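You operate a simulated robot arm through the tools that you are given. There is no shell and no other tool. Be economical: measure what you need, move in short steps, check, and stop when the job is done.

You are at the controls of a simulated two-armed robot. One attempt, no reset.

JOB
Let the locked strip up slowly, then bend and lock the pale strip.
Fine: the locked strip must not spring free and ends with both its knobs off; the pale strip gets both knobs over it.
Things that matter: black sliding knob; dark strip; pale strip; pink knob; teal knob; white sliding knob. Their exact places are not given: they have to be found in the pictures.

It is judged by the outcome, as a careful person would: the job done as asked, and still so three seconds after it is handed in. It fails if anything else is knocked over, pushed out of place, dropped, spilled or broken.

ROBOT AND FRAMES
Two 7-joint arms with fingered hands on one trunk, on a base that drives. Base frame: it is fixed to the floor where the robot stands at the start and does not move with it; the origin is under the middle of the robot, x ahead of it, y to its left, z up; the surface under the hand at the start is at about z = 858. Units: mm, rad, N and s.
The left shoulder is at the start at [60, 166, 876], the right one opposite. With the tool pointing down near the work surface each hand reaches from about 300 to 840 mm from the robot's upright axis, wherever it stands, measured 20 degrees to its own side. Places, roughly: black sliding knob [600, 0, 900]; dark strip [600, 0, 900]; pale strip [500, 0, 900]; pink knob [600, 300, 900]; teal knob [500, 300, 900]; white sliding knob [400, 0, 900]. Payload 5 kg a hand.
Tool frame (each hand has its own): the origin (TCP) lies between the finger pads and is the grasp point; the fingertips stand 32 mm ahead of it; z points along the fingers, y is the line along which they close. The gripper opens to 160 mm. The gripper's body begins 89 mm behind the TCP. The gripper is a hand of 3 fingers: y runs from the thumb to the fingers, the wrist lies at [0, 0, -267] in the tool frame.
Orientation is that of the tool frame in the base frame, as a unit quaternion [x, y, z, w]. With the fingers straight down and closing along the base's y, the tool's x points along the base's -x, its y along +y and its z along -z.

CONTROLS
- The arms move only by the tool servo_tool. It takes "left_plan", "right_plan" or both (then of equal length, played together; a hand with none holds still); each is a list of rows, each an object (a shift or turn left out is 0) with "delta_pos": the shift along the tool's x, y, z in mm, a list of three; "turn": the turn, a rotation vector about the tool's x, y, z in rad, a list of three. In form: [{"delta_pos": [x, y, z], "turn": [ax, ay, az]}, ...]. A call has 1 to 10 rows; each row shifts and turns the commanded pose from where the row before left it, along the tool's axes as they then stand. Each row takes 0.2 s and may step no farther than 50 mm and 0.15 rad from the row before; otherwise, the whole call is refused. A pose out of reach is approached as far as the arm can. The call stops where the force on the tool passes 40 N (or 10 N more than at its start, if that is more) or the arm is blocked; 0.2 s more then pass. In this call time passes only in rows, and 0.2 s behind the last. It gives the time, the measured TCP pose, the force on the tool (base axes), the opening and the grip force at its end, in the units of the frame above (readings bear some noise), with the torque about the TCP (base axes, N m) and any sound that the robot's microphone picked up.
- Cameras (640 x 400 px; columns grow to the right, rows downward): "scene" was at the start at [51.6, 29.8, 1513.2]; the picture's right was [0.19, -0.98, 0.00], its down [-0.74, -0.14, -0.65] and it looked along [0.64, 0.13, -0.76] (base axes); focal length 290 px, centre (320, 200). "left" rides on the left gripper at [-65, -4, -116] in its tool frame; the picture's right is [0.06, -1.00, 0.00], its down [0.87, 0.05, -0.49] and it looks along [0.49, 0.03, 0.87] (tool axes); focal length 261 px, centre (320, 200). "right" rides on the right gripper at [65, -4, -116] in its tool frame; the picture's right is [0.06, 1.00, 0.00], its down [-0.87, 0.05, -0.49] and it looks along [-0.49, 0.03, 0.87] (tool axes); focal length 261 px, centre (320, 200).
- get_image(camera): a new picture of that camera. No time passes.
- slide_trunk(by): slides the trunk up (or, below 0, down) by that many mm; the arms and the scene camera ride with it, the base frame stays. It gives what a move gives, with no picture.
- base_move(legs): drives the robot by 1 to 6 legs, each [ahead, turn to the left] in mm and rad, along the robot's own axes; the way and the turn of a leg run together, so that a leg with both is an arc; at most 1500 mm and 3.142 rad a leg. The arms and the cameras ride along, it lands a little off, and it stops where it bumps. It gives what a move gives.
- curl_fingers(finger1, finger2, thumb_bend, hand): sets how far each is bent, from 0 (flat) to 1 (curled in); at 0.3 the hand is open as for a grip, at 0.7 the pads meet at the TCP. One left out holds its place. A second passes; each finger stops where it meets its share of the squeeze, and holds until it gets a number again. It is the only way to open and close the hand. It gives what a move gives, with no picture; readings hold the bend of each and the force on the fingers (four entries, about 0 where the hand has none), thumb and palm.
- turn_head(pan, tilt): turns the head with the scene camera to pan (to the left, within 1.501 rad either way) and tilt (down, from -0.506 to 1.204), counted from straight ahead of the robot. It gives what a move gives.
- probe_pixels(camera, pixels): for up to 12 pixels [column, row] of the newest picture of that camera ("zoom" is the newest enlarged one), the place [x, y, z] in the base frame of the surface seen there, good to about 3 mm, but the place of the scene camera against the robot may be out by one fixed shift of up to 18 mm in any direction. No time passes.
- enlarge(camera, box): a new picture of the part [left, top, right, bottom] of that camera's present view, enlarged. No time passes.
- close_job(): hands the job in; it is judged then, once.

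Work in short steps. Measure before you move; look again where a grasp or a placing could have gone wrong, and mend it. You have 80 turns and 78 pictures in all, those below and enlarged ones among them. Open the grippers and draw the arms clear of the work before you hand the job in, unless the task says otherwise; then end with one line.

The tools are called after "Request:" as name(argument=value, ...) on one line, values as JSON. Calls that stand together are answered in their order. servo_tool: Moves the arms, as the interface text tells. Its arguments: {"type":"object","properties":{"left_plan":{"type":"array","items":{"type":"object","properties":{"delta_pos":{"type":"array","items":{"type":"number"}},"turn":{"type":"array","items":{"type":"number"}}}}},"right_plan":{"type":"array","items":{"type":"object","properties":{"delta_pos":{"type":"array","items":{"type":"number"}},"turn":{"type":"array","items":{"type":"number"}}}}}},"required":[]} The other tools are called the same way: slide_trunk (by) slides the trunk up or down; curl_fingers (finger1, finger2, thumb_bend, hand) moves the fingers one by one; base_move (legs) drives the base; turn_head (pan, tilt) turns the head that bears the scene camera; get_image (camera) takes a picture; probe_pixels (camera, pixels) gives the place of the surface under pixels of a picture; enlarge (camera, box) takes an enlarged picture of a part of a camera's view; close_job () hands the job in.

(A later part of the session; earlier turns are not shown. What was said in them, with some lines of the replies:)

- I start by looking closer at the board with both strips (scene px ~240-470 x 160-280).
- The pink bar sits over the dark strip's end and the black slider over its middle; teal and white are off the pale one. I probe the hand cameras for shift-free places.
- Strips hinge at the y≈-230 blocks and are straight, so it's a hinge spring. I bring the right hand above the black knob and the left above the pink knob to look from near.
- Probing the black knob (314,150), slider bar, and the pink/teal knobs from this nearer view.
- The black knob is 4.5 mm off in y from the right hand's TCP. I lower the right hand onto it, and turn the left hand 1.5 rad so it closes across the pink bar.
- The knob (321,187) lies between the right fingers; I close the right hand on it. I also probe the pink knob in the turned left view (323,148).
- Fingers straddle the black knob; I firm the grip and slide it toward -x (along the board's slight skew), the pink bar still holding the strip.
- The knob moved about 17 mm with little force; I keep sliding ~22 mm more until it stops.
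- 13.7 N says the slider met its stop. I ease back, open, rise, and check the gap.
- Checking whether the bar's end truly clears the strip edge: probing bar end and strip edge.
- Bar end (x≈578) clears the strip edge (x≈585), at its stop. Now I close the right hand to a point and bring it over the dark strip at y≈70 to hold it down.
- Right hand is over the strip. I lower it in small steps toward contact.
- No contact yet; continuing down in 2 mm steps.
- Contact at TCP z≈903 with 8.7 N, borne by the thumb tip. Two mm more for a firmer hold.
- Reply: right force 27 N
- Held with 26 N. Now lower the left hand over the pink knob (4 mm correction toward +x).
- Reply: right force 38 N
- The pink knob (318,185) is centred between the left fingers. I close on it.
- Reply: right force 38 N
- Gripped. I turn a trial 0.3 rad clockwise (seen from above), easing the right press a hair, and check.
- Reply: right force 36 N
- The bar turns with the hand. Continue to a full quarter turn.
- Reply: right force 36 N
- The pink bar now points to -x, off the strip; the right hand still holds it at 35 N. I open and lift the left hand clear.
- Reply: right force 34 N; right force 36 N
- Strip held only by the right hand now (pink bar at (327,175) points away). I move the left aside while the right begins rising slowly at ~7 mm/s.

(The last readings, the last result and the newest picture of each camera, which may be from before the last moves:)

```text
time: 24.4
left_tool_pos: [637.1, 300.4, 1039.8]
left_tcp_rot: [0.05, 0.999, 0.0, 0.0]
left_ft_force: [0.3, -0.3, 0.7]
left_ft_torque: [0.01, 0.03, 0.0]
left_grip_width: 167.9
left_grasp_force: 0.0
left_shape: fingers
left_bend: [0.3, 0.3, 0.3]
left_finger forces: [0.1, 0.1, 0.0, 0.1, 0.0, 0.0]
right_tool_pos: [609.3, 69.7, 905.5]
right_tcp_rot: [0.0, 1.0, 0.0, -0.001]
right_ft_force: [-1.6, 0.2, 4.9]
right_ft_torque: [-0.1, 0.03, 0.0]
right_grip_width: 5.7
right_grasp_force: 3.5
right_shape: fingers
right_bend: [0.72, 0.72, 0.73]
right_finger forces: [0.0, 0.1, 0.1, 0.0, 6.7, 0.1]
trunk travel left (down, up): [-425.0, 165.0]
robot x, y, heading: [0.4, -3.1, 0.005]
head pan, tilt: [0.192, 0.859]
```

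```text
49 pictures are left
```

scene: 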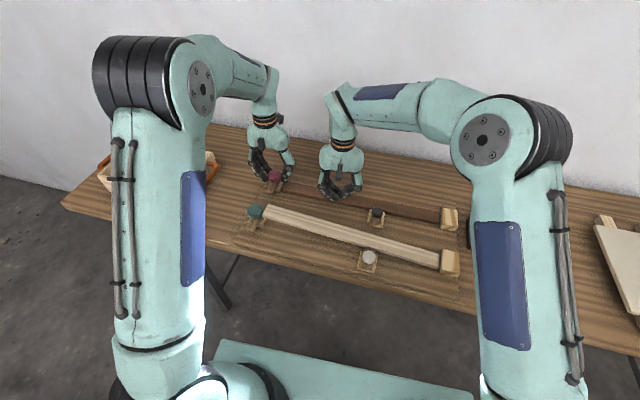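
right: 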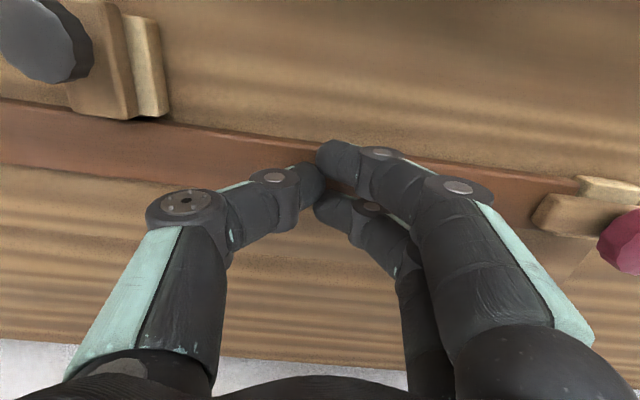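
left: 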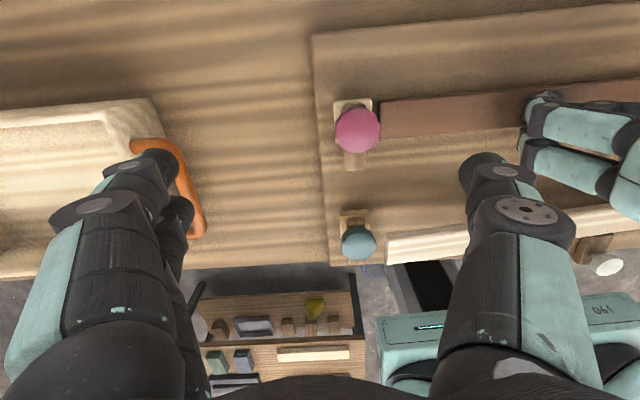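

The strip now pushes with ~6 N, rising under the thumb. I continue slowly.

Request:
servo_tool(right_plan=[{"delta_pos": [0, 0, -1.2]}, {"delta_pos": [0, 0, -1.2]}, {"delta_pos": [0, 0, -1.2]}, {"delta_pos": [0, 0, -1.2]}, {"delta_pos": [0, 0, -1.2]}, {"delta_pos": [0, 0, -1.2]}, {"delta_pos": [0, 0, -1.2]}, {"delta_pos": [0, 0, -1.2]}])

Request:
get_image(camera="right")

```text
time: 26.2
left_tool_pos: [637.1, 299.9, 1040.6]
left_tcp_rot: [0.05, 0.999, 0.0, 0.0]
left_ft_force: [0.6, -0.3, 0.1]
left_ft_torque: [0.01, 0.01, -0.02]
left_grip_width: 167.6
left_grasp_force: 0.1
left_shape: fingers
left_bend: [0.3, 0.3, 0.3]
left_finger forces: [0.1, 0.0, 0.1, 0.0, 0.0, 0.0]
right_tool_pos: [610.3, 68.9, 917.3]
right_tcp_rot: [0.0, 1.0, -0.001, 0.0]
right_ft_force: [-1.4, -0.1, 2.8]
right_ft_torque: [-0.04, 0.0, -0.03]
right_grip_width: 5.9
right_grasp_force: 1.5
right_shape: fingers
right_bend: [0.72, 0.72, 0.72]
right_finger forces: [0.0, 0.0, 0.0, 0.1, 4.3, 0.0]
trunk travel left (down, up): [-425.0, 165.0]
robot x, y, heading: [1.5, -1.7, 0.001]
head pan, tilt: [0.192, 0.859]
```

```text
48 pictures are left
```

right: 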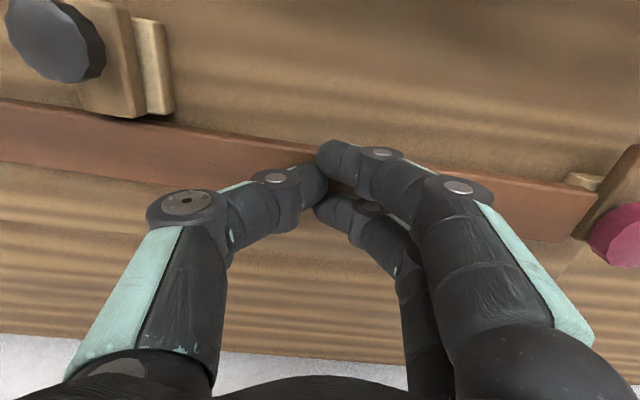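

Following nicely, 4 N left. Continue.

Request:
servo_tool(right_plan=[{"delta_pos": [0, 0, -1.2]}, {"delta_pos": [0, 0, -1.2]}, {"delta_pos": [0, 0, -1.2]}, {"delta_pos": [0, 0, -1.2]}, {"delta_pos": [0, 0, -1.2]}, {"delta_pos": [0, 0, -1.2]}, {"delta_pos": [0, 0, -1.2]}, {"delta_pos": [0, 0, -1.2]}, {"delta_pos": [0, 0, -1.2]}, {"delta_pos": [0, 0, -1.2]}])

Request:
servo_tool(right_plan=[{"delta_pos": [0, 0, -1.2]}, {"delta_pos": [0, 0, -1.2]}, {"delta_pos": [0, 0, -1.2]}, {"delta_pos": [0, 0, -1.2]}, {"delta_pos": [0, 0, -1.2]}, {"delta_pos": [0, 0, -1.2]}, {"delta_pos": [0, 0, -1.2]}, {"delta_pos": [0, 0, -1.2]}, {"delta_pos": [0, 0, -1.2]}, {"delta_pos": [0, 0, -1.2]}])

Request:
get_image(camera="left")

```text
time: 28.4
left_tool_pos: [637.2, 301.0, 1040.4]
left_tcp_rot: [0.051, 0.999, 0.0, 0.0]
left_ft_force: [0.1, -1.0, 0.1]
left_ft_torque: [0.01, -0.03, 0.0]
left_grip_width: 167.4
left_grasp_force: 0.0
left_shape: fingers
left_bend: [0.3, 0.3, 0.3]
left_finger forces: [0.0, 0.0, 0.1, 0.1, 0.1, 0.0]
right_tool_pos: [609.2, 68.7, 928.2]
right_tcp_rot: [0.0, 1.0, 0.0, 0.0]
right_ft_force: [-0.1, -0.9, 1.0]
right_ft_torque: [-0.04, -0.04, -0.02]
right_grip_width: 6.2
right_grasp_force: 1.4
right_shape: fingers
right_bend: [0.72, 0.72, 0.72]
right_finger forces: [0.0, 0.0, 0.0, 0.0, 2.0, 0.0]
trunk travel left (down, up): [-425.0, 165.0]
robot x, y, heading: [1.2, 3.5, -0.003]
head pan, tilt: [0.192, 0.859]
```

```text
time: 30.6
left_tool_pos: [636.9, 300.0, 1039.7]
left_tcp_rot: [0.051, 0.999, 0.0, 0.0]
left_ft_force: [1.0, 0.7, -0.3]
left_ft_torque: [0.01, 0.02, -0.01]
left_grip_width: 167.2
left_grasp_force: 0.0
left_shape: fingers
left_bend: [0.3, 0.3, 0.3]
left_finger forces: [0.0, 0.1, 0.1, 0.0, 0.0, 0.1]
right_tool_pos: [611.0, 68.9, 941.8]
right_tcp_rot: [0.0, 1.0, 0.0, 0.0]
right_ft_force: [0.4, 0.6, 0.0]
right_ft_torque: [-0.01, 0.04, 0.02]
right_grip_width: 5.8
right_grasp_force: 0.0
right_shape: fingers
right_bend: [0.72, 0.72, 0.72]
right_finger forces: [0.0, 0.1, 0.0, 0.1, 0.0, 0.0]
trunk travel left (down, up): [-425.0, 165.0]
robot x, y, heading: [-0.1, 0.4, -0.002]
head pan, tilt: [0.192, 0.859]
```

```text
47 pictures are left
```

left: 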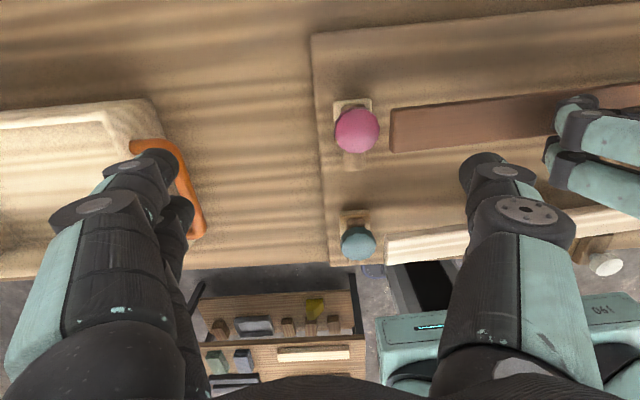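

The dark strip is up, and it rose under control. Next, right hand goes over the pale strip near y≈70 and the left above the teal knob.

Request:
servo_tool(right_plan=[{"delta_pos": [0, 0, -18]}, {"delta_pos": [0, 0, -18]}, {"delta_pos": [27, 0, 0]}, {"delta_pos": [27, 0, 0]}, {"delta_pos": [27, 0, 0]}, {"delta_pos": [27, 0, 0]}, {"delta_pos": [26, 0, 0]}], left_plan=[{"delta_pos": [0, 0, 0]}, {"delta_pos": [0, 0, 0]}, {"delta_pos": [27, -7.4, 7]}, {"delta_pos": [27, -7.4, 7]}, {"delta_pos": [27, -7.4, 7]}, {"delta_pos": [27, -7.4, 7]}, {"delta_pos": [26, -7.3, 7]}])

Request:
get_image(camera="right")

Request:
get_image(camera="left")

```text
time: 32.2
left_tool_pos: [498.5, 276.6, 1004.8]
left_tcp_rot: [0.049, 0.999, 0.0, 0.0]
left_ft_force: [0.2, 0.7, -0.8]
left_ft_torque: [0.01, -0.01, -0.03]
left_grip_width: 167.5
left_grasp_force: 0.1
left_shape: fingers
left_bend: [0.3, 0.3, 0.3]
left_finger forces: [0.1, 0.0, 0.1, 0.1, 0.1, 0.1]
right_tool_pos: [475.7, 69.1, 978.8]
right_tcp_rot: [0.0, 1.0, 0.0, 0.002]
right_ft_force: [-0.4, 0.8, 0.2]
right_ft_torque: [0.02, -0.04, 0.03]
right_grip_width: 6.0
right_grasp_force: 0.0
right_shape: fingers
right_bend: [0.72, 0.72, 0.72]
right_finger forces: [0.0, 0.1, 0.1, 0.0, 0.1, 0.0]
trunk travel left (down, up): [-425.0, 165.0]
robot x, y, heading: [-1.2, -0.4, -0.0]
head pan, tilt: [0.192, 0.859]
```

```text
46 pictures are left
```

right: 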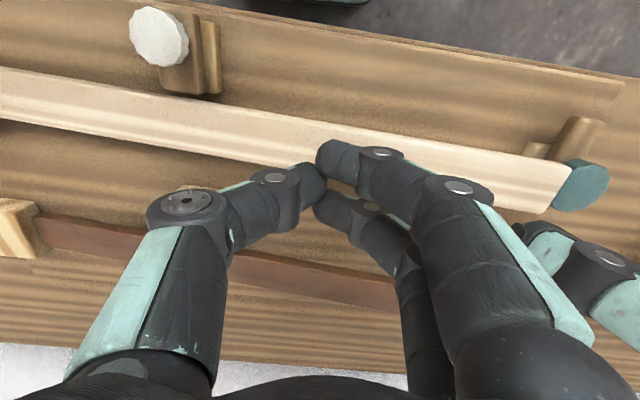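

```text
45 pictures are left
```

left: 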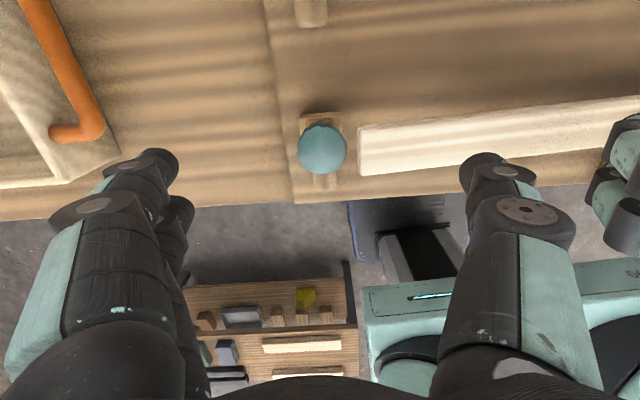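

Request:
probe_pixels(camera="right", pixels=[[240, 107], [240, 148], [280, 115], [280, 160], [480, 152], [470, 197], [158, 38]])

Request:
probe_pixels(camera="left", pixels=[[322, 150], [298, 150], [346, 150], [322, 127], [322, 172], [362, 150], [400, 130], [400, 165]])

```text
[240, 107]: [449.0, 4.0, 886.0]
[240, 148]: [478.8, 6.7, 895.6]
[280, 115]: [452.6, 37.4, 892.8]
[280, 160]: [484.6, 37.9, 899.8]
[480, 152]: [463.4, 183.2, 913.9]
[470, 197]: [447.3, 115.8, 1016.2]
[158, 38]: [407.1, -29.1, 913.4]
```

```text
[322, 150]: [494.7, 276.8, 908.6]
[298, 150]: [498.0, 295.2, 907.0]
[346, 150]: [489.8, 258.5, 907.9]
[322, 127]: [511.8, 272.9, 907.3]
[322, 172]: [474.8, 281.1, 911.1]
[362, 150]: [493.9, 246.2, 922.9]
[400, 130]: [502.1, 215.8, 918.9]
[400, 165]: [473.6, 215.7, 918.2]
```

Pale strip's centre at y=70 is x≈470; I shift the right hand 5 mm toward -x and press down steadily.

Request:
servo_tool(right_plan=[{"delta_pos": [5, 0, 10]}, {"delta_pos": [0, 0, 14]}, {"delta_pos": [0, 0, 12]}, {"delta_pos": [0, 0, 4]}, {"delta_pos": [0, 0, 4]}, {"delta_pos": [0, 0, 4]}, {"delta_pos": [0, 0, 4]}, {"delta_pos": [0, 0, 4]}])

Request:
servo_tool(right_plan=[{"delta_pos": [0, 0, 3]}, {"delta_pos": [0, 0, 3]}, {"delta_pos": [0, 0, 3]}, {"delta_pos": [0, 0, 3]}, {"delta_pos": [0, 0, 3]}, {"delta_pos": [0, 0, 2]}])

Request:
get_image(camera="left")

```text
time: 34.0
left_tool_pos: [500.4, 277.4, 1005.1]
left_tcp_rot: [0.051, 0.999, 0.0, -0.001]
left_ft_force: [-0.4, 0.4, 0.5]
left_ft_torque: [0.01, 0.0, 0.0]
left_grip_width: 167.4
left_grasp_force: 0.1
left_shape: fingers
left_bend: [0.3, 0.3, 0.3]
left_finger forces: [0.0, 0.0, 0.1, 0.1, 0.1, 0.0]
right_tool_pos: [471.4, 69.6, 919.6]
right_tcp_rot: [0.0, 1.0, -0.001, 0.0]
right_ft_force: [-0.1, 0.5, 2.8]
right_ft_torque: [0.02, -0.01, 0.01]
right_grip_width: 5.6
right_grasp_force: 2.0
right_shape: fingers
right_bend: [0.72, 0.72, 0.72]
right_finger forces: [0.0, 0.0, 0.1, 0.0, 3.8, 0.0]
trunk travel left (down, up): [-425.0, 165.0]
robot x, y, heading: [-0.2, 3.0, 0.001]
head pan, tilt: [0.192, 0.859]
```

```text
time: 35.4
left_tool_pos: [499.6, 277.9, 1005.3]
left_tcp_rot: [0.05, 0.999, 0.0, 0.0]
left_ft_force: [0.0, 0.4, -0.9]
left_ft_torque: [-0.03, 0.01, 0.02]
left_grip_width: 167.6
left_grasp_force: 0.1
left_shape: fingers
left_bend: [0.3, 0.3, 0.3]
left_finger forces: [0.1, 0.0, 0.0, 0.0, 0.0, 0.1]
right_tool_pos: [471.3, 68.4, 904.2]
right_tcp_rot: [0.0, 1.0, 0.0, 0.001]
right_ft_force: [0.0, 1.8, 5.7]
right_ft_torque: [0.01, -0.01, 0.02]
right_grip_width: 5.2
right_grasp_force: 3.8
right_shape: fingers
right_bend: [0.72, 0.72, 0.73]
right_finger forces: [0.1, 0.0, 0.0, 0.0, 7.8, 0.1]
trunk travel left (down, up): [-425.0, 165.0]
robot x, y, heading: [-0.4, -0.4, 0.002]
head pan, tilt: [0.192, 0.859]
```

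```text
44 pictures are left
```

left: 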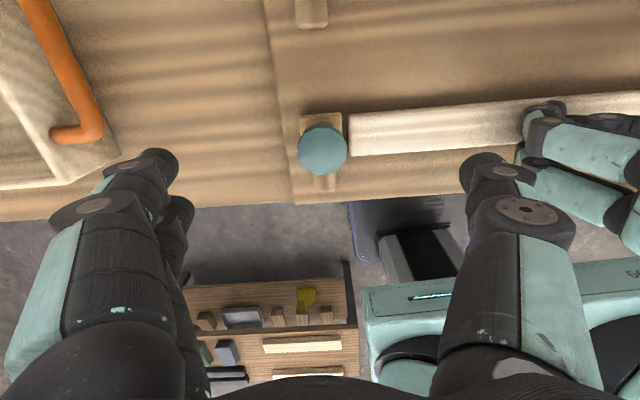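

Nearly flat at 8 N; I press 3 mm more to bottom it, and half-close the left hand so it keeps clear of the right while lowering.

Request:
servo_tool(right_plan=[{"delta_pos": [0, 0, 1.5]}, {"delta_pos": [0, 0, 1.5]}])

Request:
curl_fingers(hand="left", finger1=0.48, finger2=0.48, thumb_bend=0.48)

Request:
get_image(camera="left")

```text
time: 36.0
left_tool_pos: [499.5, 277.7, 1006.0]
left_tcp_rot: [0.051, 0.999, 0.001, 0.0]
left_ft_force: [-0.9, 0.5, -0.2]
left_ft_torque: [0.02, 0.0, -0.01]
left_grip_width: 167.6
left_grasp_force: 0.1
left_shape: fingers
left_bend: [0.3, 0.3, 0.3]
left_finger forces: [0.0, 0.0, 0.0, 0.0, 0.0, 0.0]
right_tool_pos: [471.6, 69.5, 901.3]
right_tcp_rot: [0.001, 1.0, 0.001, 0.002]
right_ft_force: [0.8, -0.5, 18.7]
right_ft_torque: [-0.09, 0.02, 0.01]
right_grip_width: 5.4
right_grasp_force: 11.7
right_shape: fingers
right_bend: [0.72, 0.72, 0.73]
right_finger forces: [3.4, 3.1, 0.0, 0.1, 16.9, 0.1]
trunk travel left (down, up): [-425.0, 165.0]
robot x, y, heading: [-1.0, 2.9, -0.004]
head pan, tilt: [0.192, 0.859]
```

```text
time: 37.0
left_tool_pos: [499.2, 276.5, 1005.6]
left_tcp_rot: [0.05, 0.999, 0.0, 0.001]
left_ft_force: [-0.3, -0.3, -0.1]
left_ft_torque: [0.02, 0.0, -0.02]
left_grip_width: 96.1
left_grasp_force: 0.0
left_shape: fingers
left_bend: [0.48, 0.48, 0.48]
left_finger forces: [0.0, 0.0, 0.1, 0.0, 0.1, 0.0]
right_tool_pos: [471.1, 68.0, 902.4]
right_tcp_rot: [0.0, 1.0, 0.001, 0.001]
right_ft_force: [3.1, -0.3, 28.1]
right_ft_torque: [-0.12, -0.06, 0.04]
right_grip_width: 5.4
right_grasp_force: 16.7
right_shape: fingers
right_bend: [0.72, 0.72, 0.73]
right_finger forces: [5.6, 5.2, 0.0, 0.1, 21.4, 0.0]
trunk travel left (down, up): [-425.0, 165.0]
robot x, y, heading: [-1.4, -1.8, 0.001]
head pan, tilt: [0.192, 0.859]
```

```text
43 pictures are left
```

left: 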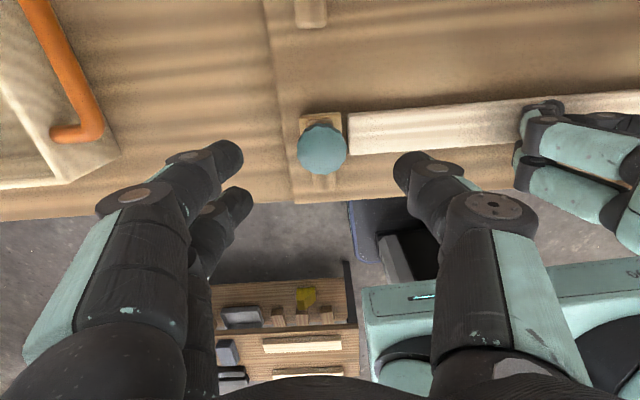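

Strip held flat at ~28 N. The left TCP needs 5.5 mm toward -x for the teal knob (494,277); then lower.

Request:
servo_tool(left_plan=[{"delta_pos": [5.5, -0.5, 8]}, {"delta_pos": [0, 0, 12]}, {"delta_pos": [0, 0, 12]}, {"delta_pos": [0, 0, 12]}, {"delta_pos": [0, 0, 12]}, {"delta_pos": [0, 0, 10]}, {"delta_pos": [0, 0, 8]}, {"delta_pos": [0, 0, 8]}])

Request:
get_image(camera="left")

```text
time: 38.8
left_tool_pos: [495.3, 277.6, 922.4]
left_tcp_rot: [0.05, 0.999, -0.001, 0.0]
left_ft_force: [0.0, -0.1, 0.0]
left_ft_torque: [0.01, 0.0, 0.01]
left_grip_width: 96.1
left_grasp_force: 0.0
left_shape: fingers
left_bend: [0.48, 0.48, 0.48]
left_finger forces: [0.0, 0.0, 0.1, 0.1, 0.0, 0.0]
right_tool_pos: [471.7, 67.8, 901.4]
right_tcp_rot: [0.0, 1.0, 0.001, 0.001]
right_ft_force: [7.9, -0.2, 32.4]
right_ft_torque: [-0.11, -0.15, 0.02]
right_grip_width: 5.4
right_grasp_force: 18.4
right_shape: fingers
right_bend: [0.72, 0.72, 0.73]
right_finger forces: [6.9, 6.5, 0.0, 0.0, 23.3, 0.1]
trunk travel left (down, up): [-425.0, 165.0]
robot x, y, heading: [1.9, 1.5, 0.002]
head pan, tilt: [0.192, 0.859]
```

```text
42 pictures are left
```

left: 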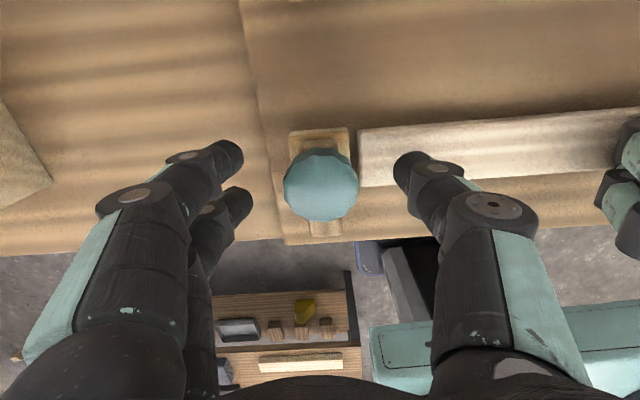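

The teal knob (320,187) sits between the left fingers. I grip it and turn 0.3 rad counter-clockwise as a trial.

Request:
curl_fingers(hand="left", finger1=0.66, finger2=0.66, thumb_bend=0.66)

Request:
servo_tool(left_plan=[{"turn": [0, 0, -0.1]}, {"turn": [0, 0, -0.1]}, {"turn": [0, 0, -0.1]}])

Request:
get_image(camera="left")

```text
time: 39.8
left_tool_pos: [494.1, 277.3, 923.0]
left_tcp_rot: [0.05, 0.999, 0.0, 0.0]
left_ft_force: [-1.0, -2.9, -4.2]
left_ft_torque: [-0.09, 0.0, 0.0]
left_grip_width: 41.3
left_grasp_force: 8.1
left_shape: fingers
left_bend: [0.63, 0.62, 0.63]
left_finger forces: [2.6, 3.6, 0.0, 0.0, 9.3, 0.0]
right_tool_pos: [471.4, 69.5, 901.6]
right_tcp_rot: [0.0, 1.0, 0.001, 0.001]
right_ft_force: [7.3, 0.2, 34.9]
right_ft_torque: [-0.12, -0.13, 0.02]
right_grip_width: 5.2
right_grasp_force: 19.1
right_shape: fingers
right_bend: [0.72, 0.72, 0.73]
right_finger forces: [7.2, 7.2, 0.0, 0.0, 24.1, 0.0]
trunk travel left (down, up): [-425.0, 165.0]
robot x, y, heading: [-1.6, -3.6, 0.003]
head pan, tilt: [0.192, 0.859]
```

```text
time: 40.6
left_tool_pos: [493.7, 277.8, 921.9]
left_tcp_rot: [-0.1, 0.995, 0.0, -0.001]
left_ft_force: [-1.3, -0.7, -6.6]
left_ft_torque: [0.0, 0.04, -0.03]
left_grip_width: 41.2
left_grasp_force: 7.5
left_shape: fingers
left_bend: [0.63, 0.62, 0.63]
left_finger forces: [3.0, 4.4, 0.0, 0.1, 7.6, 0.0]
right_tool_pos: [471.5, 68.1, 901.7]
right_tcp_rot: [0.0, 1.0, 0.001, 0.001]
right_ft_force: [6.9, -1.3, 34.4]
right_ft_torque: [-0.11, -0.15, 0.03]
right_grip_width: 5.3
right_grasp_force: 20.2
right_shape: fingers
right_bend: [0.72, 0.72, 0.73]
right_finger forces: [7.0, 6.7, 0.0, 0.0, 25.4, 0.0]
trunk travel left (down, up): [-425.0, 165.0]
robot x, y, heading: [-3.6, -1.9, 0.0]
head pan, tilt: [0.192, 0.859]
```

```text
41 pictures are left
```

left: 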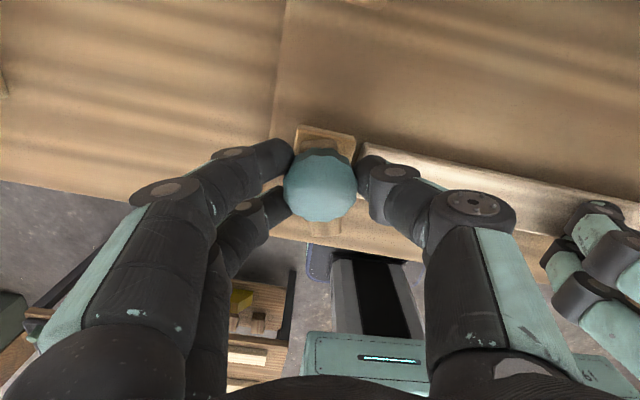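

The bar follows. Continue the quarter turn (1.28 rad more).

Request:
servo_tool(left_plan=[{"turn": [0, 0, -0.128]}, {"turn": [0, 0, -0.128]}, {"turn": [0, 0, -0.128]}, {"turn": [0, 0, -0.128]}, {"turn": [0, 0, -0.128]}, {"turn": [0, 0, -0.128]}, {"turn": [0, 0, -0.128]}, {"turn": [0, 0, -0.128]}, {"turn": [0, 0, -0.128]}, {"turn": [0, 0, -0.128]}])

Request:
get_image(camera="left")

Request:
enlarge(camera="scene", box=[230, 150, 350, 240])

```text
time: 42.8
left_tool_pos: [492.6, 278.4, 922.3]
left_tcp_rot: [-0.674, 0.738, 0.0, 0.0]
left_ft_force: [-3.4, 8.5, -2.6]
left_ft_torque: [0.22, 0.12, -0.05]
left_grip_width: 41.1
left_grasp_force: 8.9
left_shape: fingers
left_bend: [0.63, 0.62, 0.63]
left_finger forces: [6.5, 4.5, 0.0, 0.0, 6.1, 0.0]
right_tool_pos: [471.6, 69.5, 901.5]
right_tcp_rot: [0.0, 1.0, 0.0, 0.0]
right_ft_force: [9.1, -3.4, 33.0]
right_ft_torque: [-0.3, -0.23, 0.03]
right_grip_width: 5.5
right_grasp_force: 19.0
right_shape: fingers
right_bend: [0.72, 0.72, 0.73]
right_finger forces: [5.4, 5.0, 0.0, 0.1, 27.8, 0.1]
trunk travel left (down, up): [-425.0, 165.0]
robot x, y, heading: [-2.7, -2.7, 0.004]
head pan, tilt: [0.192, 0.859]
```

```text
40 pictures are left
```

left: 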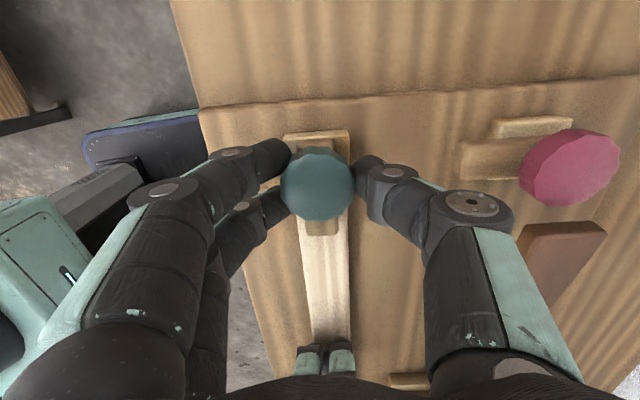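

```text
4.44 times, centred on (290, 195) of scene
```

zoom: 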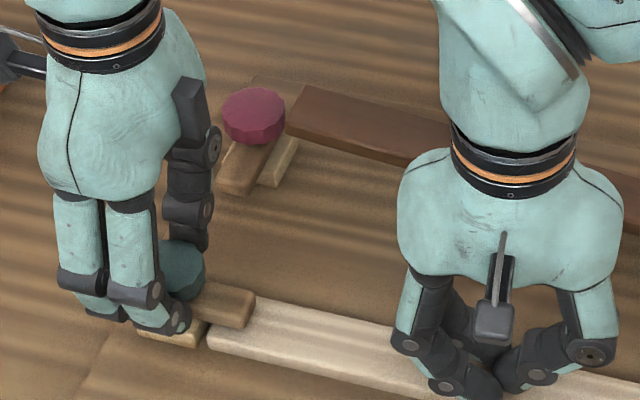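

The teal bar lies over the pale strip's end. I open the left partway and lift it out.

Request:
curl_fingers(hand="left", finger1=0.48, finger2=0.48, thumb_bend=0.48)

Request:
servo_tool(left_plan=[{"delta_pos": [0, 0, -15]}, {"delta_pos": [0, 0, -25]}, {"delta_pos": [0, 0, -30]}, {"delta_pos": [0, 0, -30]}, {"delta_pos": [0, 0, -30]}])

Request:
get_image(camera="left")

```text
time: 43.8
left_tool_pos: [493.9, 276.7, 923.2]
left_tcp_rot: [-0.674, 0.739, 0.0, -0.001]
left_ft_force: [-0.7, 0.0, -0.1]
left_ft_torque: [0.0, 0.0, 0.02]
left_grip_width: 94.3
left_grasp_force: 0.2
left_shape: fingers
left_bend: [0.48, 0.48, 0.48]
left_finger forces: [0.0, 0.0, 0.0, 0.0, 0.1, 0.1]
right_tool_pos: [471.1, 69.6, 901.0]
right_tcp_rot: [-0.001, 1.0, 0.002, 0.001]
right_ft_force: [6.7, -0.3, 32.9]
right_ft_torque: [-0.1, -0.18, 0.05]
right_grip_width: 5.0
right_grasp_force: 18.6
right_shape: fingers
right_bend: [0.72, 0.72, 0.73]
right_finger forces: [7.1, 6.8, 0.0, 0.0, 22.8, 0.0]
trunk travel left (down, up): [-425.0, 165.0]
robot x, y, heading: [1.4, 0.8, 0.002]
head pan, tilt: [0.192, 0.859]
```

```text
time: 45.0
left_tool_pos: [493.9, 278.1, 1053.3]
left_tcp_rot: [-0.674, 0.739, 0.0, 0.0]
left_ft_force: [0.3, -0.6, 0.1]
left_ft_torque: [-0.05, -0.01, -0.01]
left_grip_width: 94.7
left_grasp_force: 0.0
left_shape: fingers
left_bend: [0.48, 0.48, 0.48]
left_finger forces: [0.1, 0.0, 0.0, 0.0, 0.1, 0.0]
right_tool_pos: [471.5, 68.8, 901.3]
right_tcp_rot: [0.0, 1.0, 0.001, 0.002]
right_ft_force: [6.8, -0.4, 31.9]
right_ft_torque: [-0.11, -0.19, 0.02]
right_grip_width: 5.0
right_grasp_force: 18.9
right_shape: fingers
right_bend: [0.72, 0.72, 0.73]
right_finger forces: [7.0, 6.9, 0.0, 0.1, 23.8, 0.0]
trunk travel left (down, up): [-425.0, 165.0]
robot x, y, heading: [-3.3, 0.9, 0.002]
head pan, tilt: [0.192, 0.859]
```

```text
38 pictures are left
```

left: 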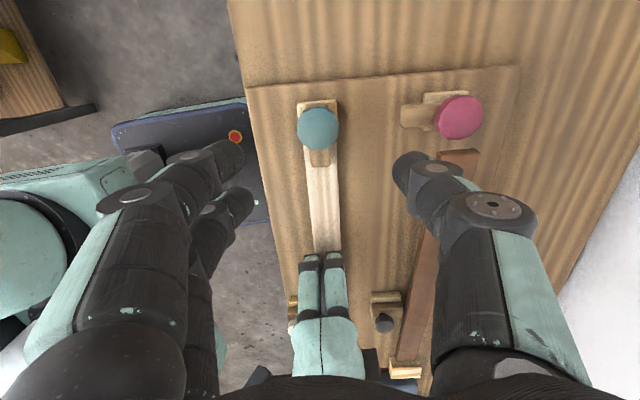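

Teal bar (320,155) is over the strip. I ease the right hand up slowly to see that the bar holds.

Request:
servo_tool(right_plan=[{"delta_pos": [0, 0, -1.2]}, {"delta_pos": [0, 0, -1.2]}, {"delta_pos": [0, 0, -1.2]}, {"delta_pos": [0, 0, -1.2]}, {"delta_pos": [0, 0, -1.2]}, {"delta_pos": [0, 0, -1.2]}, {"delta_pos": [0, 0, -1.2]}, {"delta_pos": [0, 0, -1.2]}, {"delta_pos": [0, 0, -1.2]}, {"delta_pos": [0, 0, -1.2]}])

Request:
get_image(camera="left")

```text
time: 47.2
left_tool_pos: [494.8, 278.8, 1052.0]
left_tcp_rot: [-0.674, 0.739, 0.0, -0.001]
left_ft_force: [-0.3, 0.0, -0.2]
left_ft_torque: [-0.01, 0.0, 0.03]
left_grip_width: 95.0
left_grasp_force: 0.0
left_shape: fingers
left_bend: [0.48, 0.48, 0.48]
left_finger forces: [0.1, 0.0, 0.0, 0.0, 0.0, 0.0]
right_tool_pos: [471.0, 68.6, 912.6]
right_tcp_rot: [0.0, 1.0, 0.0, 0.0]
right_ft_force: [-0.4, -0.3, -0.3]
right_ft_torque: [0.03, 0.01, 0.02]
right_grip_width: 6.0
right_grasp_force: 0.1
right_shape: fingers
right_bend: [0.72, 0.72, 0.72]
right_finger forces: [0.0, 0.0, 0.1, 0.0, 0.1, 0.0]
trunk travel left (down, up): [-425.0, 165.0]
robot x, y, heading: [-0.5, -2.7, -0.005]
head pan, tilt: [0.192, 0.859]
```

```text
37 pictures are left
```

left: 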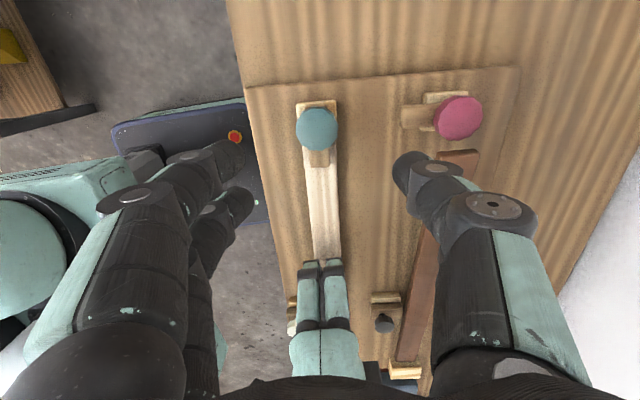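

The teal bar holds (0 N on the hand). Right hand rises and goes over the white knob, opening on the way.

Request:
servo_tool(right_plan=[{"delta_pos": [0, 0, -25]}, {"delta_pos": [0, 0, -25]}, {"delta_pos": [0, 0, -25]}, {"delta_pos": [16, -26, 0]}, {"delta_pos": [16, -26, 0]}, {"delta_pos": [16, -26, 0]}, {"delta_pos": [16, -26, 0]}])

Request:
curl_fingers(hand="right", finger1=0.45, finger2=0.45, thumb_bend=0.45)

Request:
get_image(camera="right")

```text
time: 48.8
left_tool_pos: [494.5, 277.6, 1052.0]
left_tcp_rot: [-0.674, 0.739, 0.0, 0.0]
left_ft_force: [0.0, -0.2, 0.0]
left_ft_torque: [0.05, -0.01, 0.0]
left_grip_width: 94.9
left_grasp_force: 0.0
left_shape: fingers
left_bend: [0.48, 0.48, 0.48]
left_finger forces: [0.1, 0.1, 0.1, 0.1, 0.1, 0.1]
right_tool_pos: [406.4, -36.0, 987.8]
right_tcp_rot: [0.0, 1.0, 0.001, 0.001]
right_ft_force: [0.3, 0.1, 0.2]
right_ft_torque: [-0.01, -0.01, -0.03]
right_grip_width: 6.0
right_grasp_force: 0.2
right_shape: fingers
right_bend: [0.72, 0.72, 0.72]
right_finger forces: [0.0, 0.0, 0.0, 0.1, 0.0, 0.0]
trunk travel left (down, up): [-425.0, 165.0]
robot x, y, heading: [-1.5, -2.5, 0.002]
head pan, tilt: [0.192, 0.859]
```

```text
time: 49.8
left_tool_pos: [495.6, 279.3, 1052.9]
left_tcp_rot: [-0.674, 0.739, 0.0, 0.0]
left_ft_force: [0.0, -0.2, -0.1]
left_ft_torque: [-0.01, 0.01, 0.02]
left_grip_width: 94.9
left_grasp_force: 0.0
left_shape: fingers
left_bend: [0.48, 0.48, 0.48]
left_finger forces: [0.0, 0.0, 0.1, 0.0, 0.0, 0.1]
right_tool_pos: [406.2, -35.7, 986.9]
right_tcp_rot: [-0.001, 1.0, 0.0, 0.0]
right_ft_force: [-1.1, -0.5, 1.1]
right_ft_torque: [0.0, -0.02, 0.01]
right_grip_width: 106.8
right_grasp_force: 0.1
right_shape: fingers
right_bend: [0.45, 0.45, 0.45]
right_finger forces: [0.0, 0.0, 0.1, 0.0, 0.0, 0.0]
trunk travel left (down, up): [-425.0, 165.0]
robot x, y, heading: [-2.3, -2.2, 0.0]
head pan, tilt: [0.192, 0.859]
```

```text
36 pictures are left
```

right: 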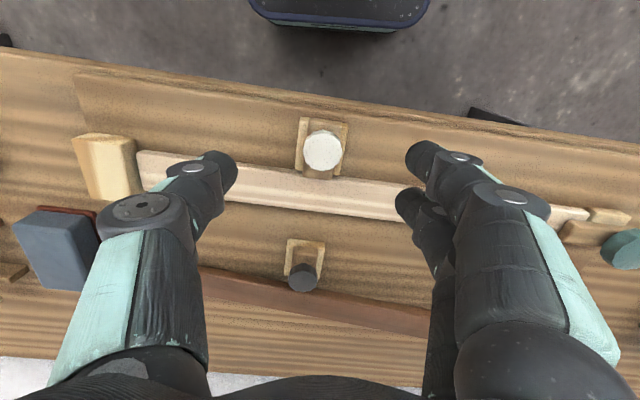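

Request:
probe_pixels(camera="right", pixels=[[323, 150], [305, 150], [341, 150], [323, 132], [323, 169], [300, 183], [365, 190], [300, 205]])

```text
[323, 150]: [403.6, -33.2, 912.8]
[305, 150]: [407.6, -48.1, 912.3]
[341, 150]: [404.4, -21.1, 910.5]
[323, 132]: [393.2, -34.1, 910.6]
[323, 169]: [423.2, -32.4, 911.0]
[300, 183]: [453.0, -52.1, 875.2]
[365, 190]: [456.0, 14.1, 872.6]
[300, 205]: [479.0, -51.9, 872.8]
```

White knob centre ≈(407,-34), well aligned. Lower the right hand and grip it.

Request:
servo_tool(right_plan=[{"delta_pos": [-1, 1.5, 8]}, {"delta_pos": [0, 0, 10]}, {"delta_pos": [0, 0, 10]}, {"delta_pos": [0, 0, 10]}, {"delta_pos": [0, 0, 10]}, {"delta_pos": [0, 0, 9]}, {"delta_pos": [0, 0, 7]}])

Request:
curl_fingers(hand="right", finger1=0.68, finger2=0.68, thumb_bend=0.68)

Request:
get_image(camera="right")

```text
time: 51.4
left_tool_pos: [494.6, 278.0, 1053.2]
left_tcp_rot: [-0.673, 0.739, 0.0, 0.0]
left_ft_force: [-0.8, 0.2, -0.6]
left_ft_torque: [0.03, -0.03, -0.02]
left_grip_width: 95.0
left_grasp_force: 0.1
left_shape: fingers
left_bend: [0.48, 0.48, 0.48]
left_finger forces: [0.0, 0.1, 0.1, 0.0, 0.0, 0.0]
right_tool_pos: [408.3, -34.2, 923.7]
right_tcp_rot: [0.0, 1.0, -0.001, -0.001]
right_ft_force: [-0.3, -0.3, 0.5]
right_ft_torque: [0.01, 0.0, 0.02]
right_grip_width: 107.0
right_grasp_force: 0.1
right_shape: fingers
right_bend: [0.45, 0.45, 0.45]
right_finger forces: [0.1, 0.0, 0.1, 0.0, 0.0, 0.0]
trunk travel left (down, up): [-425.0, 165.0]
robot x, y, heading: [0.6, 0.7, 0.002]
head pan, tilt: [0.192, 0.859]
```

```text
time: 52.4
left_tool_pos: [495.2, 277.2, 1052.5]
left_tcp_rot: [-0.674, 0.739, 0.0, 0.0]
left_ft_force: [0.1, 0.1, -0.6]
left_ft_torque: [0.03, 0.01, 0.02]
left_grip_width: 95.0
left_grasp_force: 0.0
left_shape: fingers
left_bend: [0.48, 0.48, 0.48]
left_finger forces: [0.1, 0.1, 0.1, 0.0, 0.1, 0.0]
right_tool_pos: [409.3, -34.4, 923.0]
right_tcp_rot: [0.0, 1.0, 0.0, 0.0]
right_ft_force: [0.2, -2.3, -4.2]
right_ft_torque: [-0.06, -0.02, 0.01]
right_grip_width: 30.4
right_grasp_force: 5.5
right_shape: fingers
right_bend: [0.66, 0.66, 0.66]
right_finger forces: [2.3, 1.8, 0.1, 0.0, 6.9, 0.0]
trunk travel left (down, up): [-425.0, 165.0]
robot x, y, heading: [-1.1, -2.4, 0.006]
head pan, tilt: [0.192, 0.859]
```

```text
35 pictures are left
```

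right: 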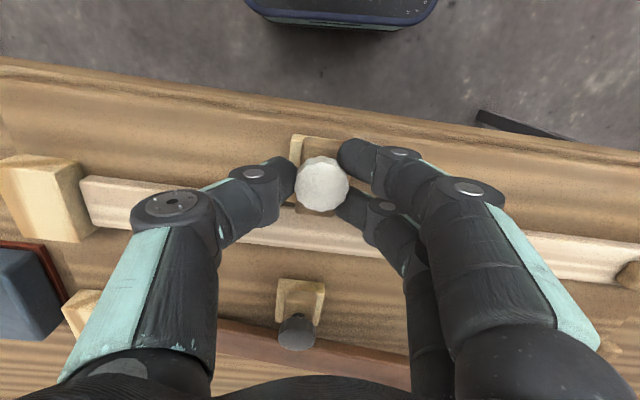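

Gripped. Slide it toward +x over the strip in small steps, watching the force.

Request:
servo_tool(right_plan=[{"delta_pos": [-4, -0.3, 0]}, {"delta_pos": [-4, -0.3, 0]}, {"delta_pos": [-4, -0.3, 0]}, {"delta_pos": [-4, -0.3, 0]}, {"delta_pos": [-4, -0.3, 0]}])

Request:
get_image(camera="right")

```text
time: 53.6
left_tool_pos: [495.0, 277.2, 1051.5]
left_tcp_rot: [-0.673, 0.739, 0.001, -0.001]
left_ft_force: [0.2, 0.2, 0.2]
left_ft_torque: [0.02, 0.01, 0.03]
left_grip_width: 94.8
left_grasp_force: 0.1
left_shape: fingers
left_bend: [0.48, 0.48, 0.48]
left_finger forces: [0.0, 0.0, 0.1, 0.0, 0.1, 0.0]
right_tool_pos: [429.1, -35.2, 923.8]
right_tcp_rot: [0.0, 1.0, 0.0, 0.0]
right_ft_force: [-1.0, -2.8, -4.2]
right_ft_torque: [-0.05, 0.03, 0.01]
right_grip_width: 30.1
right_grasp_force: 5.6
right_shape: fingers
right_bend: [0.66, 0.66, 0.66]
right_finger forces: [2.4, 2.1, 0.1, 0.0, 6.9, 0.0]
trunk travel left (down, up): [-425.0, 165.0]
robot x, y, heading: [-1.4, 1.1, -0.004]
head pan, tilt: [0.192, 0.859]
```

```text
34 pictures are left
```

right: 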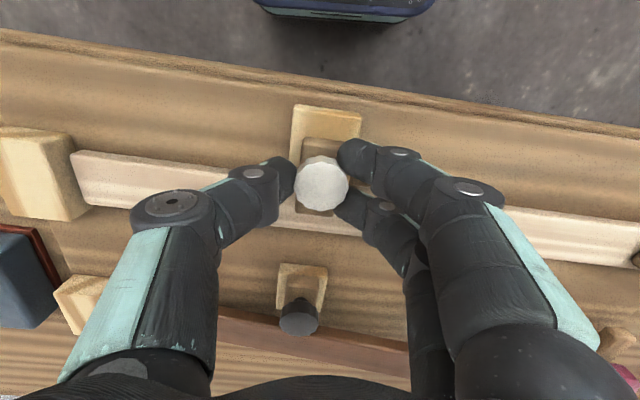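

Smooth, 20 mm so far. Slide on to its stop (~12 mm more).

Request:
servo_tool(right_plan=[{"delta_pos": [-4, -0.3, 0]}, {"delta_pos": [-4, -0.3, 0]}, {"delta_pos": [-3, -0.2, 0]}, {"delta_pos": [-2, -0.2, 0]}])

Request:
get_image(camera="right")

```text
time: 54.6
left_tool_pos: [494.4, 278.4, 1052.5]
left_tcp_rot: [-0.673, 0.739, 0.0, 0.0]
left_ft_force: [0.1, 0.6, 0.5]
left_ft_torque: [-0.02, 0.03, 0.01]
left_grip_width: 94.8
left_grasp_force: 0.0
left_shape: fingers
left_bend: [0.48, 0.48, 0.48]
left_finger forces: [0.0, 0.0, 0.0, 0.1, 0.0, 0.1]
right_tool_pos: [439.7, -37.6, 923.3]
right_tcp_rot: [-0.001, 1.0, 0.001, 0.0]
right_ft_force: [-4.9, -2.2, -5.8]
right_ft_torque: [-0.06, 0.08, 0.02]
right_grip_width: 30.6
right_grasp_force: 5.3
right_shape: fingers
right_bend: [0.66, 0.66, 0.66]
right_finger forces: [3.4, 1.6, 0.1, 0.0, 5.9, 0.1]
trunk travel left (down, up): [-425.0, 165.0]
robot x, y, heading: [-0.8, -4.3, 0.004]
head pan, tilt: [0.192, 0.859]
```

```text
33 pictures are left
```

right: 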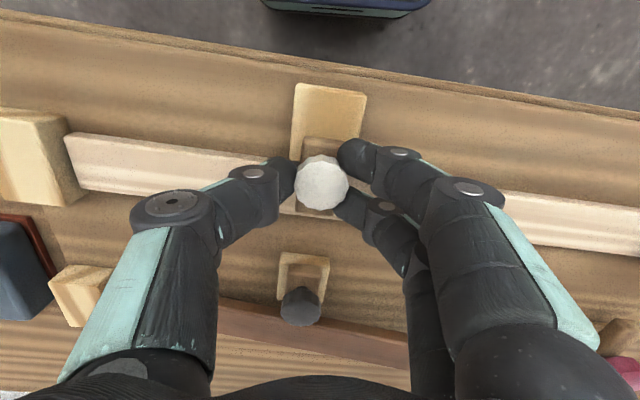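

Resistance of 5 N at ~31 mm travel matches the stop. Release and lift, then verify.

Request:
curl_fingers(hand="right", finger1=0.4, finger2=0.4, thumb_bend=0.4)

Request:
servo_tool(right_plan=[{"delta_pos": [0, 0, -20]}, {"delta_pos": [0, 0, -30]}, {"delta_pos": [0, 0, -30]}, {"delta_pos": [0, -20, -30]}, {"delta_pos": [0, -40, -20]}, {"delta_pos": [0, -40, 0]}, {"delta_pos": [0, -40, 0]}], left_plan=[{"delta_pos": [0, 0, -15]}, {"delta_pos": [-20, 0, -15]}, {"delta_pos": [-20, 0, -15]}, {"delta_pos": [-20, 0, 0]}, {"delta_pos": [-20, 0, 0]}, {"delta_pos": [0, 0, 0]}, {"delta_pos": [0, 0, 0]}])

Request:
get_image(camera="scene")

Request:
get_image(camera="right")

Request:
get_image(camera="left")

```text
time: 55.6
left_tool_pos: [495.4, 276.7, 1053.1]
left_tcp_rot: [-0.674, 0.739, 0.0, 0.0]
left_ft_force: [0.1, 0.4, 0.4]
left_ft_torque: [-0.01, 0.02, 0.01]
left_grip_width: 95.0
left_grasp_force: 0.0
left_shape: fingers
left_bend: [0.48, 0.48, 0.48]
left_finger forces: [0.0, 0.1, 0.0, 0.1, 0.1, 0.1]
right_tool_pos: [440.7, -36.5, 922.9]
right_tcp_rot: [0.0, 1.0, 0.0, -0.001]
right_ft_force: [0.0, -0.9, 0.4]
right_ft_torque: [0.03, 0.02, 0.01]
right_grip_width: 127.7
right_grasp_force: 0.1
right_shape: fingers
right_bend: [0.4, 0.4, 0.4]
right_finger forces: [0.0, 0.1, 0.0, 0.0, 0.0, 0.1]
trunk travel left (down, up): [-425.0, 165.0]
robot x, y, heading: [-1.5, -3.4, 0.004]
head pan, tilt: [0.192, 0.859]
```

```text
time: 57.2
left_tool_pos: [502.0, 356.2, 1096.7]
left_tcp_rot: [-0.674, 0.739, 0.0, 0.0]
left_ft_force: [0.1, 0.3, 0.3]
left_ft_torque: [0.03, 0.01, 0.0]
left_grip_width: 95.1
left_grasp_force: 0.2
left_shape: fingers
left_bend: [0.48, 0.48, 0.48]
left_finger forces: [0.0, 0.0, 0.0, 0.0, 0.1, 0.1]
right_tool_pos: [440.9, -176.5, 1052.4]
right_tcp_rot: [0.0, 1.0, 0.0, 0.0]
right_ft_force: [-0.7, -0.2, 0.5]
right_ft_torque: [0.01, 0.0, -0.01]
right_grip_width: 128.0
right_grasp_force: 0.1
right_shape: fingers
right_bend: [0.4, 0.4, 0.4]
right_finger forces: [0.0, 0.0, 0.0, 0.1, 0.1, 0.0]
trunk travel left (down, up): [-425.0, 165.0]
robot x, y, heading: [-1.2, -1.3, 0.0]
head pan, tilt: [0.192, 0.859]
```

```text
32 pictures are left
```

scene: 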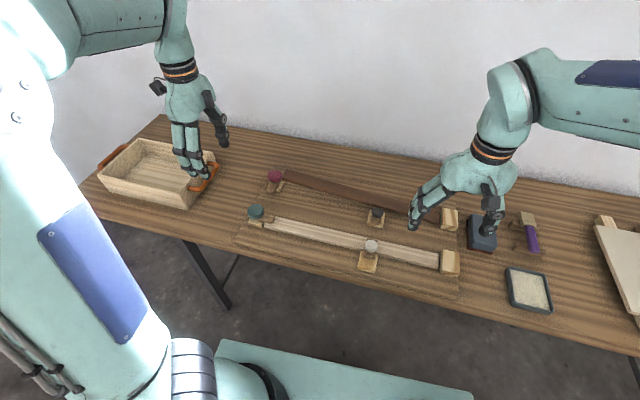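

```text
31 pictures are left
```

right: 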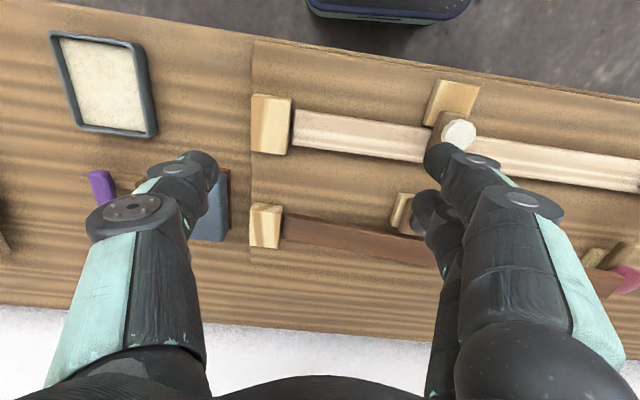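

```text
30 pictures are left
```

left: 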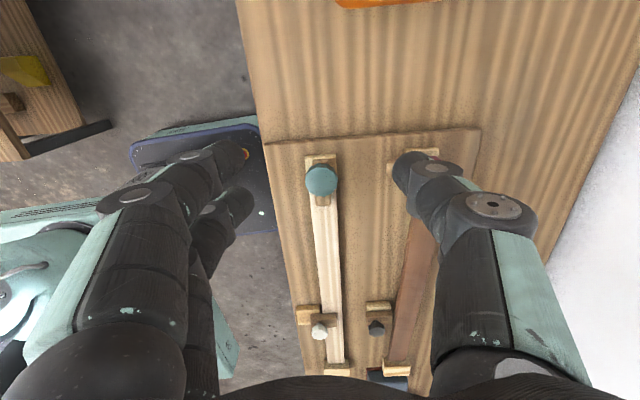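

Both arms clear of the work. I open the left and zoom on the final state.

Request:
curl_fingers(hand="left", finger1=0.3, finger2=0.3, thumb_bend=0.3)

Request:
enlarge(camera="scene", box=[230, 160, 340, 240])

Request:
enlarge(camera="scene", box=[340, 195, 475, 280])

```text
time: 58.2
left_tool_pos: [502.3, 356.9, 1096.4]
left_tcp_rot: [-0.674, 0.739, 0.0, 0.0]
left_ft_force: [0.4, -0.1, 0.3]
left_ft_torque: [0.02, -0.04, -0.01]
left_grip_width: 167.6
left_grasp_force: 0.0
left_shape: fingers
left_bend: [0.3, 0.3, 0.3]
left_finger forces: [0.0, 0.0, 0.1, 0.0, 0.0, 0.0]
right_tool_pos: [441.9, -175.7, 1053.8]
right_tcp_rot: [0.0, 1.0, 0.0, 0.0]
right_ft_force: [0.5, -0.5, -0.8]
right_ft_torque: [0.0, 0.02, -0.01]
right_grip_width: 127.5
right_grasp_force: 0.0
right_shape: fingers
right_bend: [0.4, 0.4, 0.4]
right_finger forces: [0.0, 0.0, 0.0, 0.0, 0.0, 0.1]
trunk travel left (down, up): [-425.0, 165.0]
robot x, y, heading: [-1.8, 1.4, 0.004]
head pan, tilt: [0.192, 0.859]
```

```text
5.00 times, centred on (285, 200) of scene
```

zoom: 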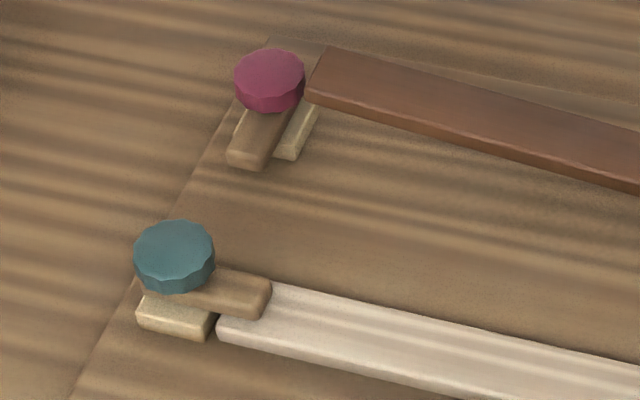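

```text
4.71 times, centred on (408, 238) of scene
```

zoom: 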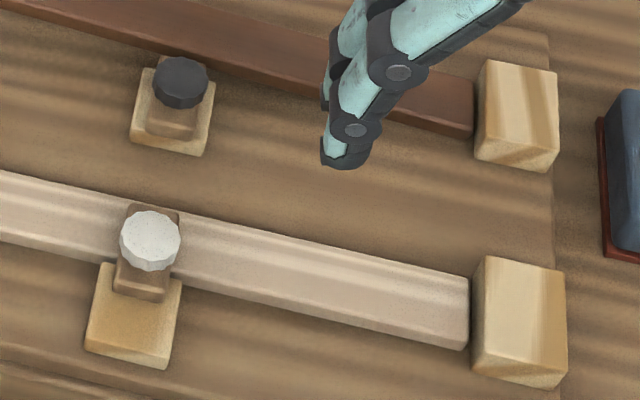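

Dark strip is up with pink and black off; the pale strip is flat with teal and white over it. Handing in.

Request:
close_job()

```text
The job is handed in.
```

The dark strip was let up slowly under the hand and both its knobs (pink and black) are off. The pale strip is pressed flat, with the teal and white knobs over it. I opened both hands and drew the arms clear before handing in.
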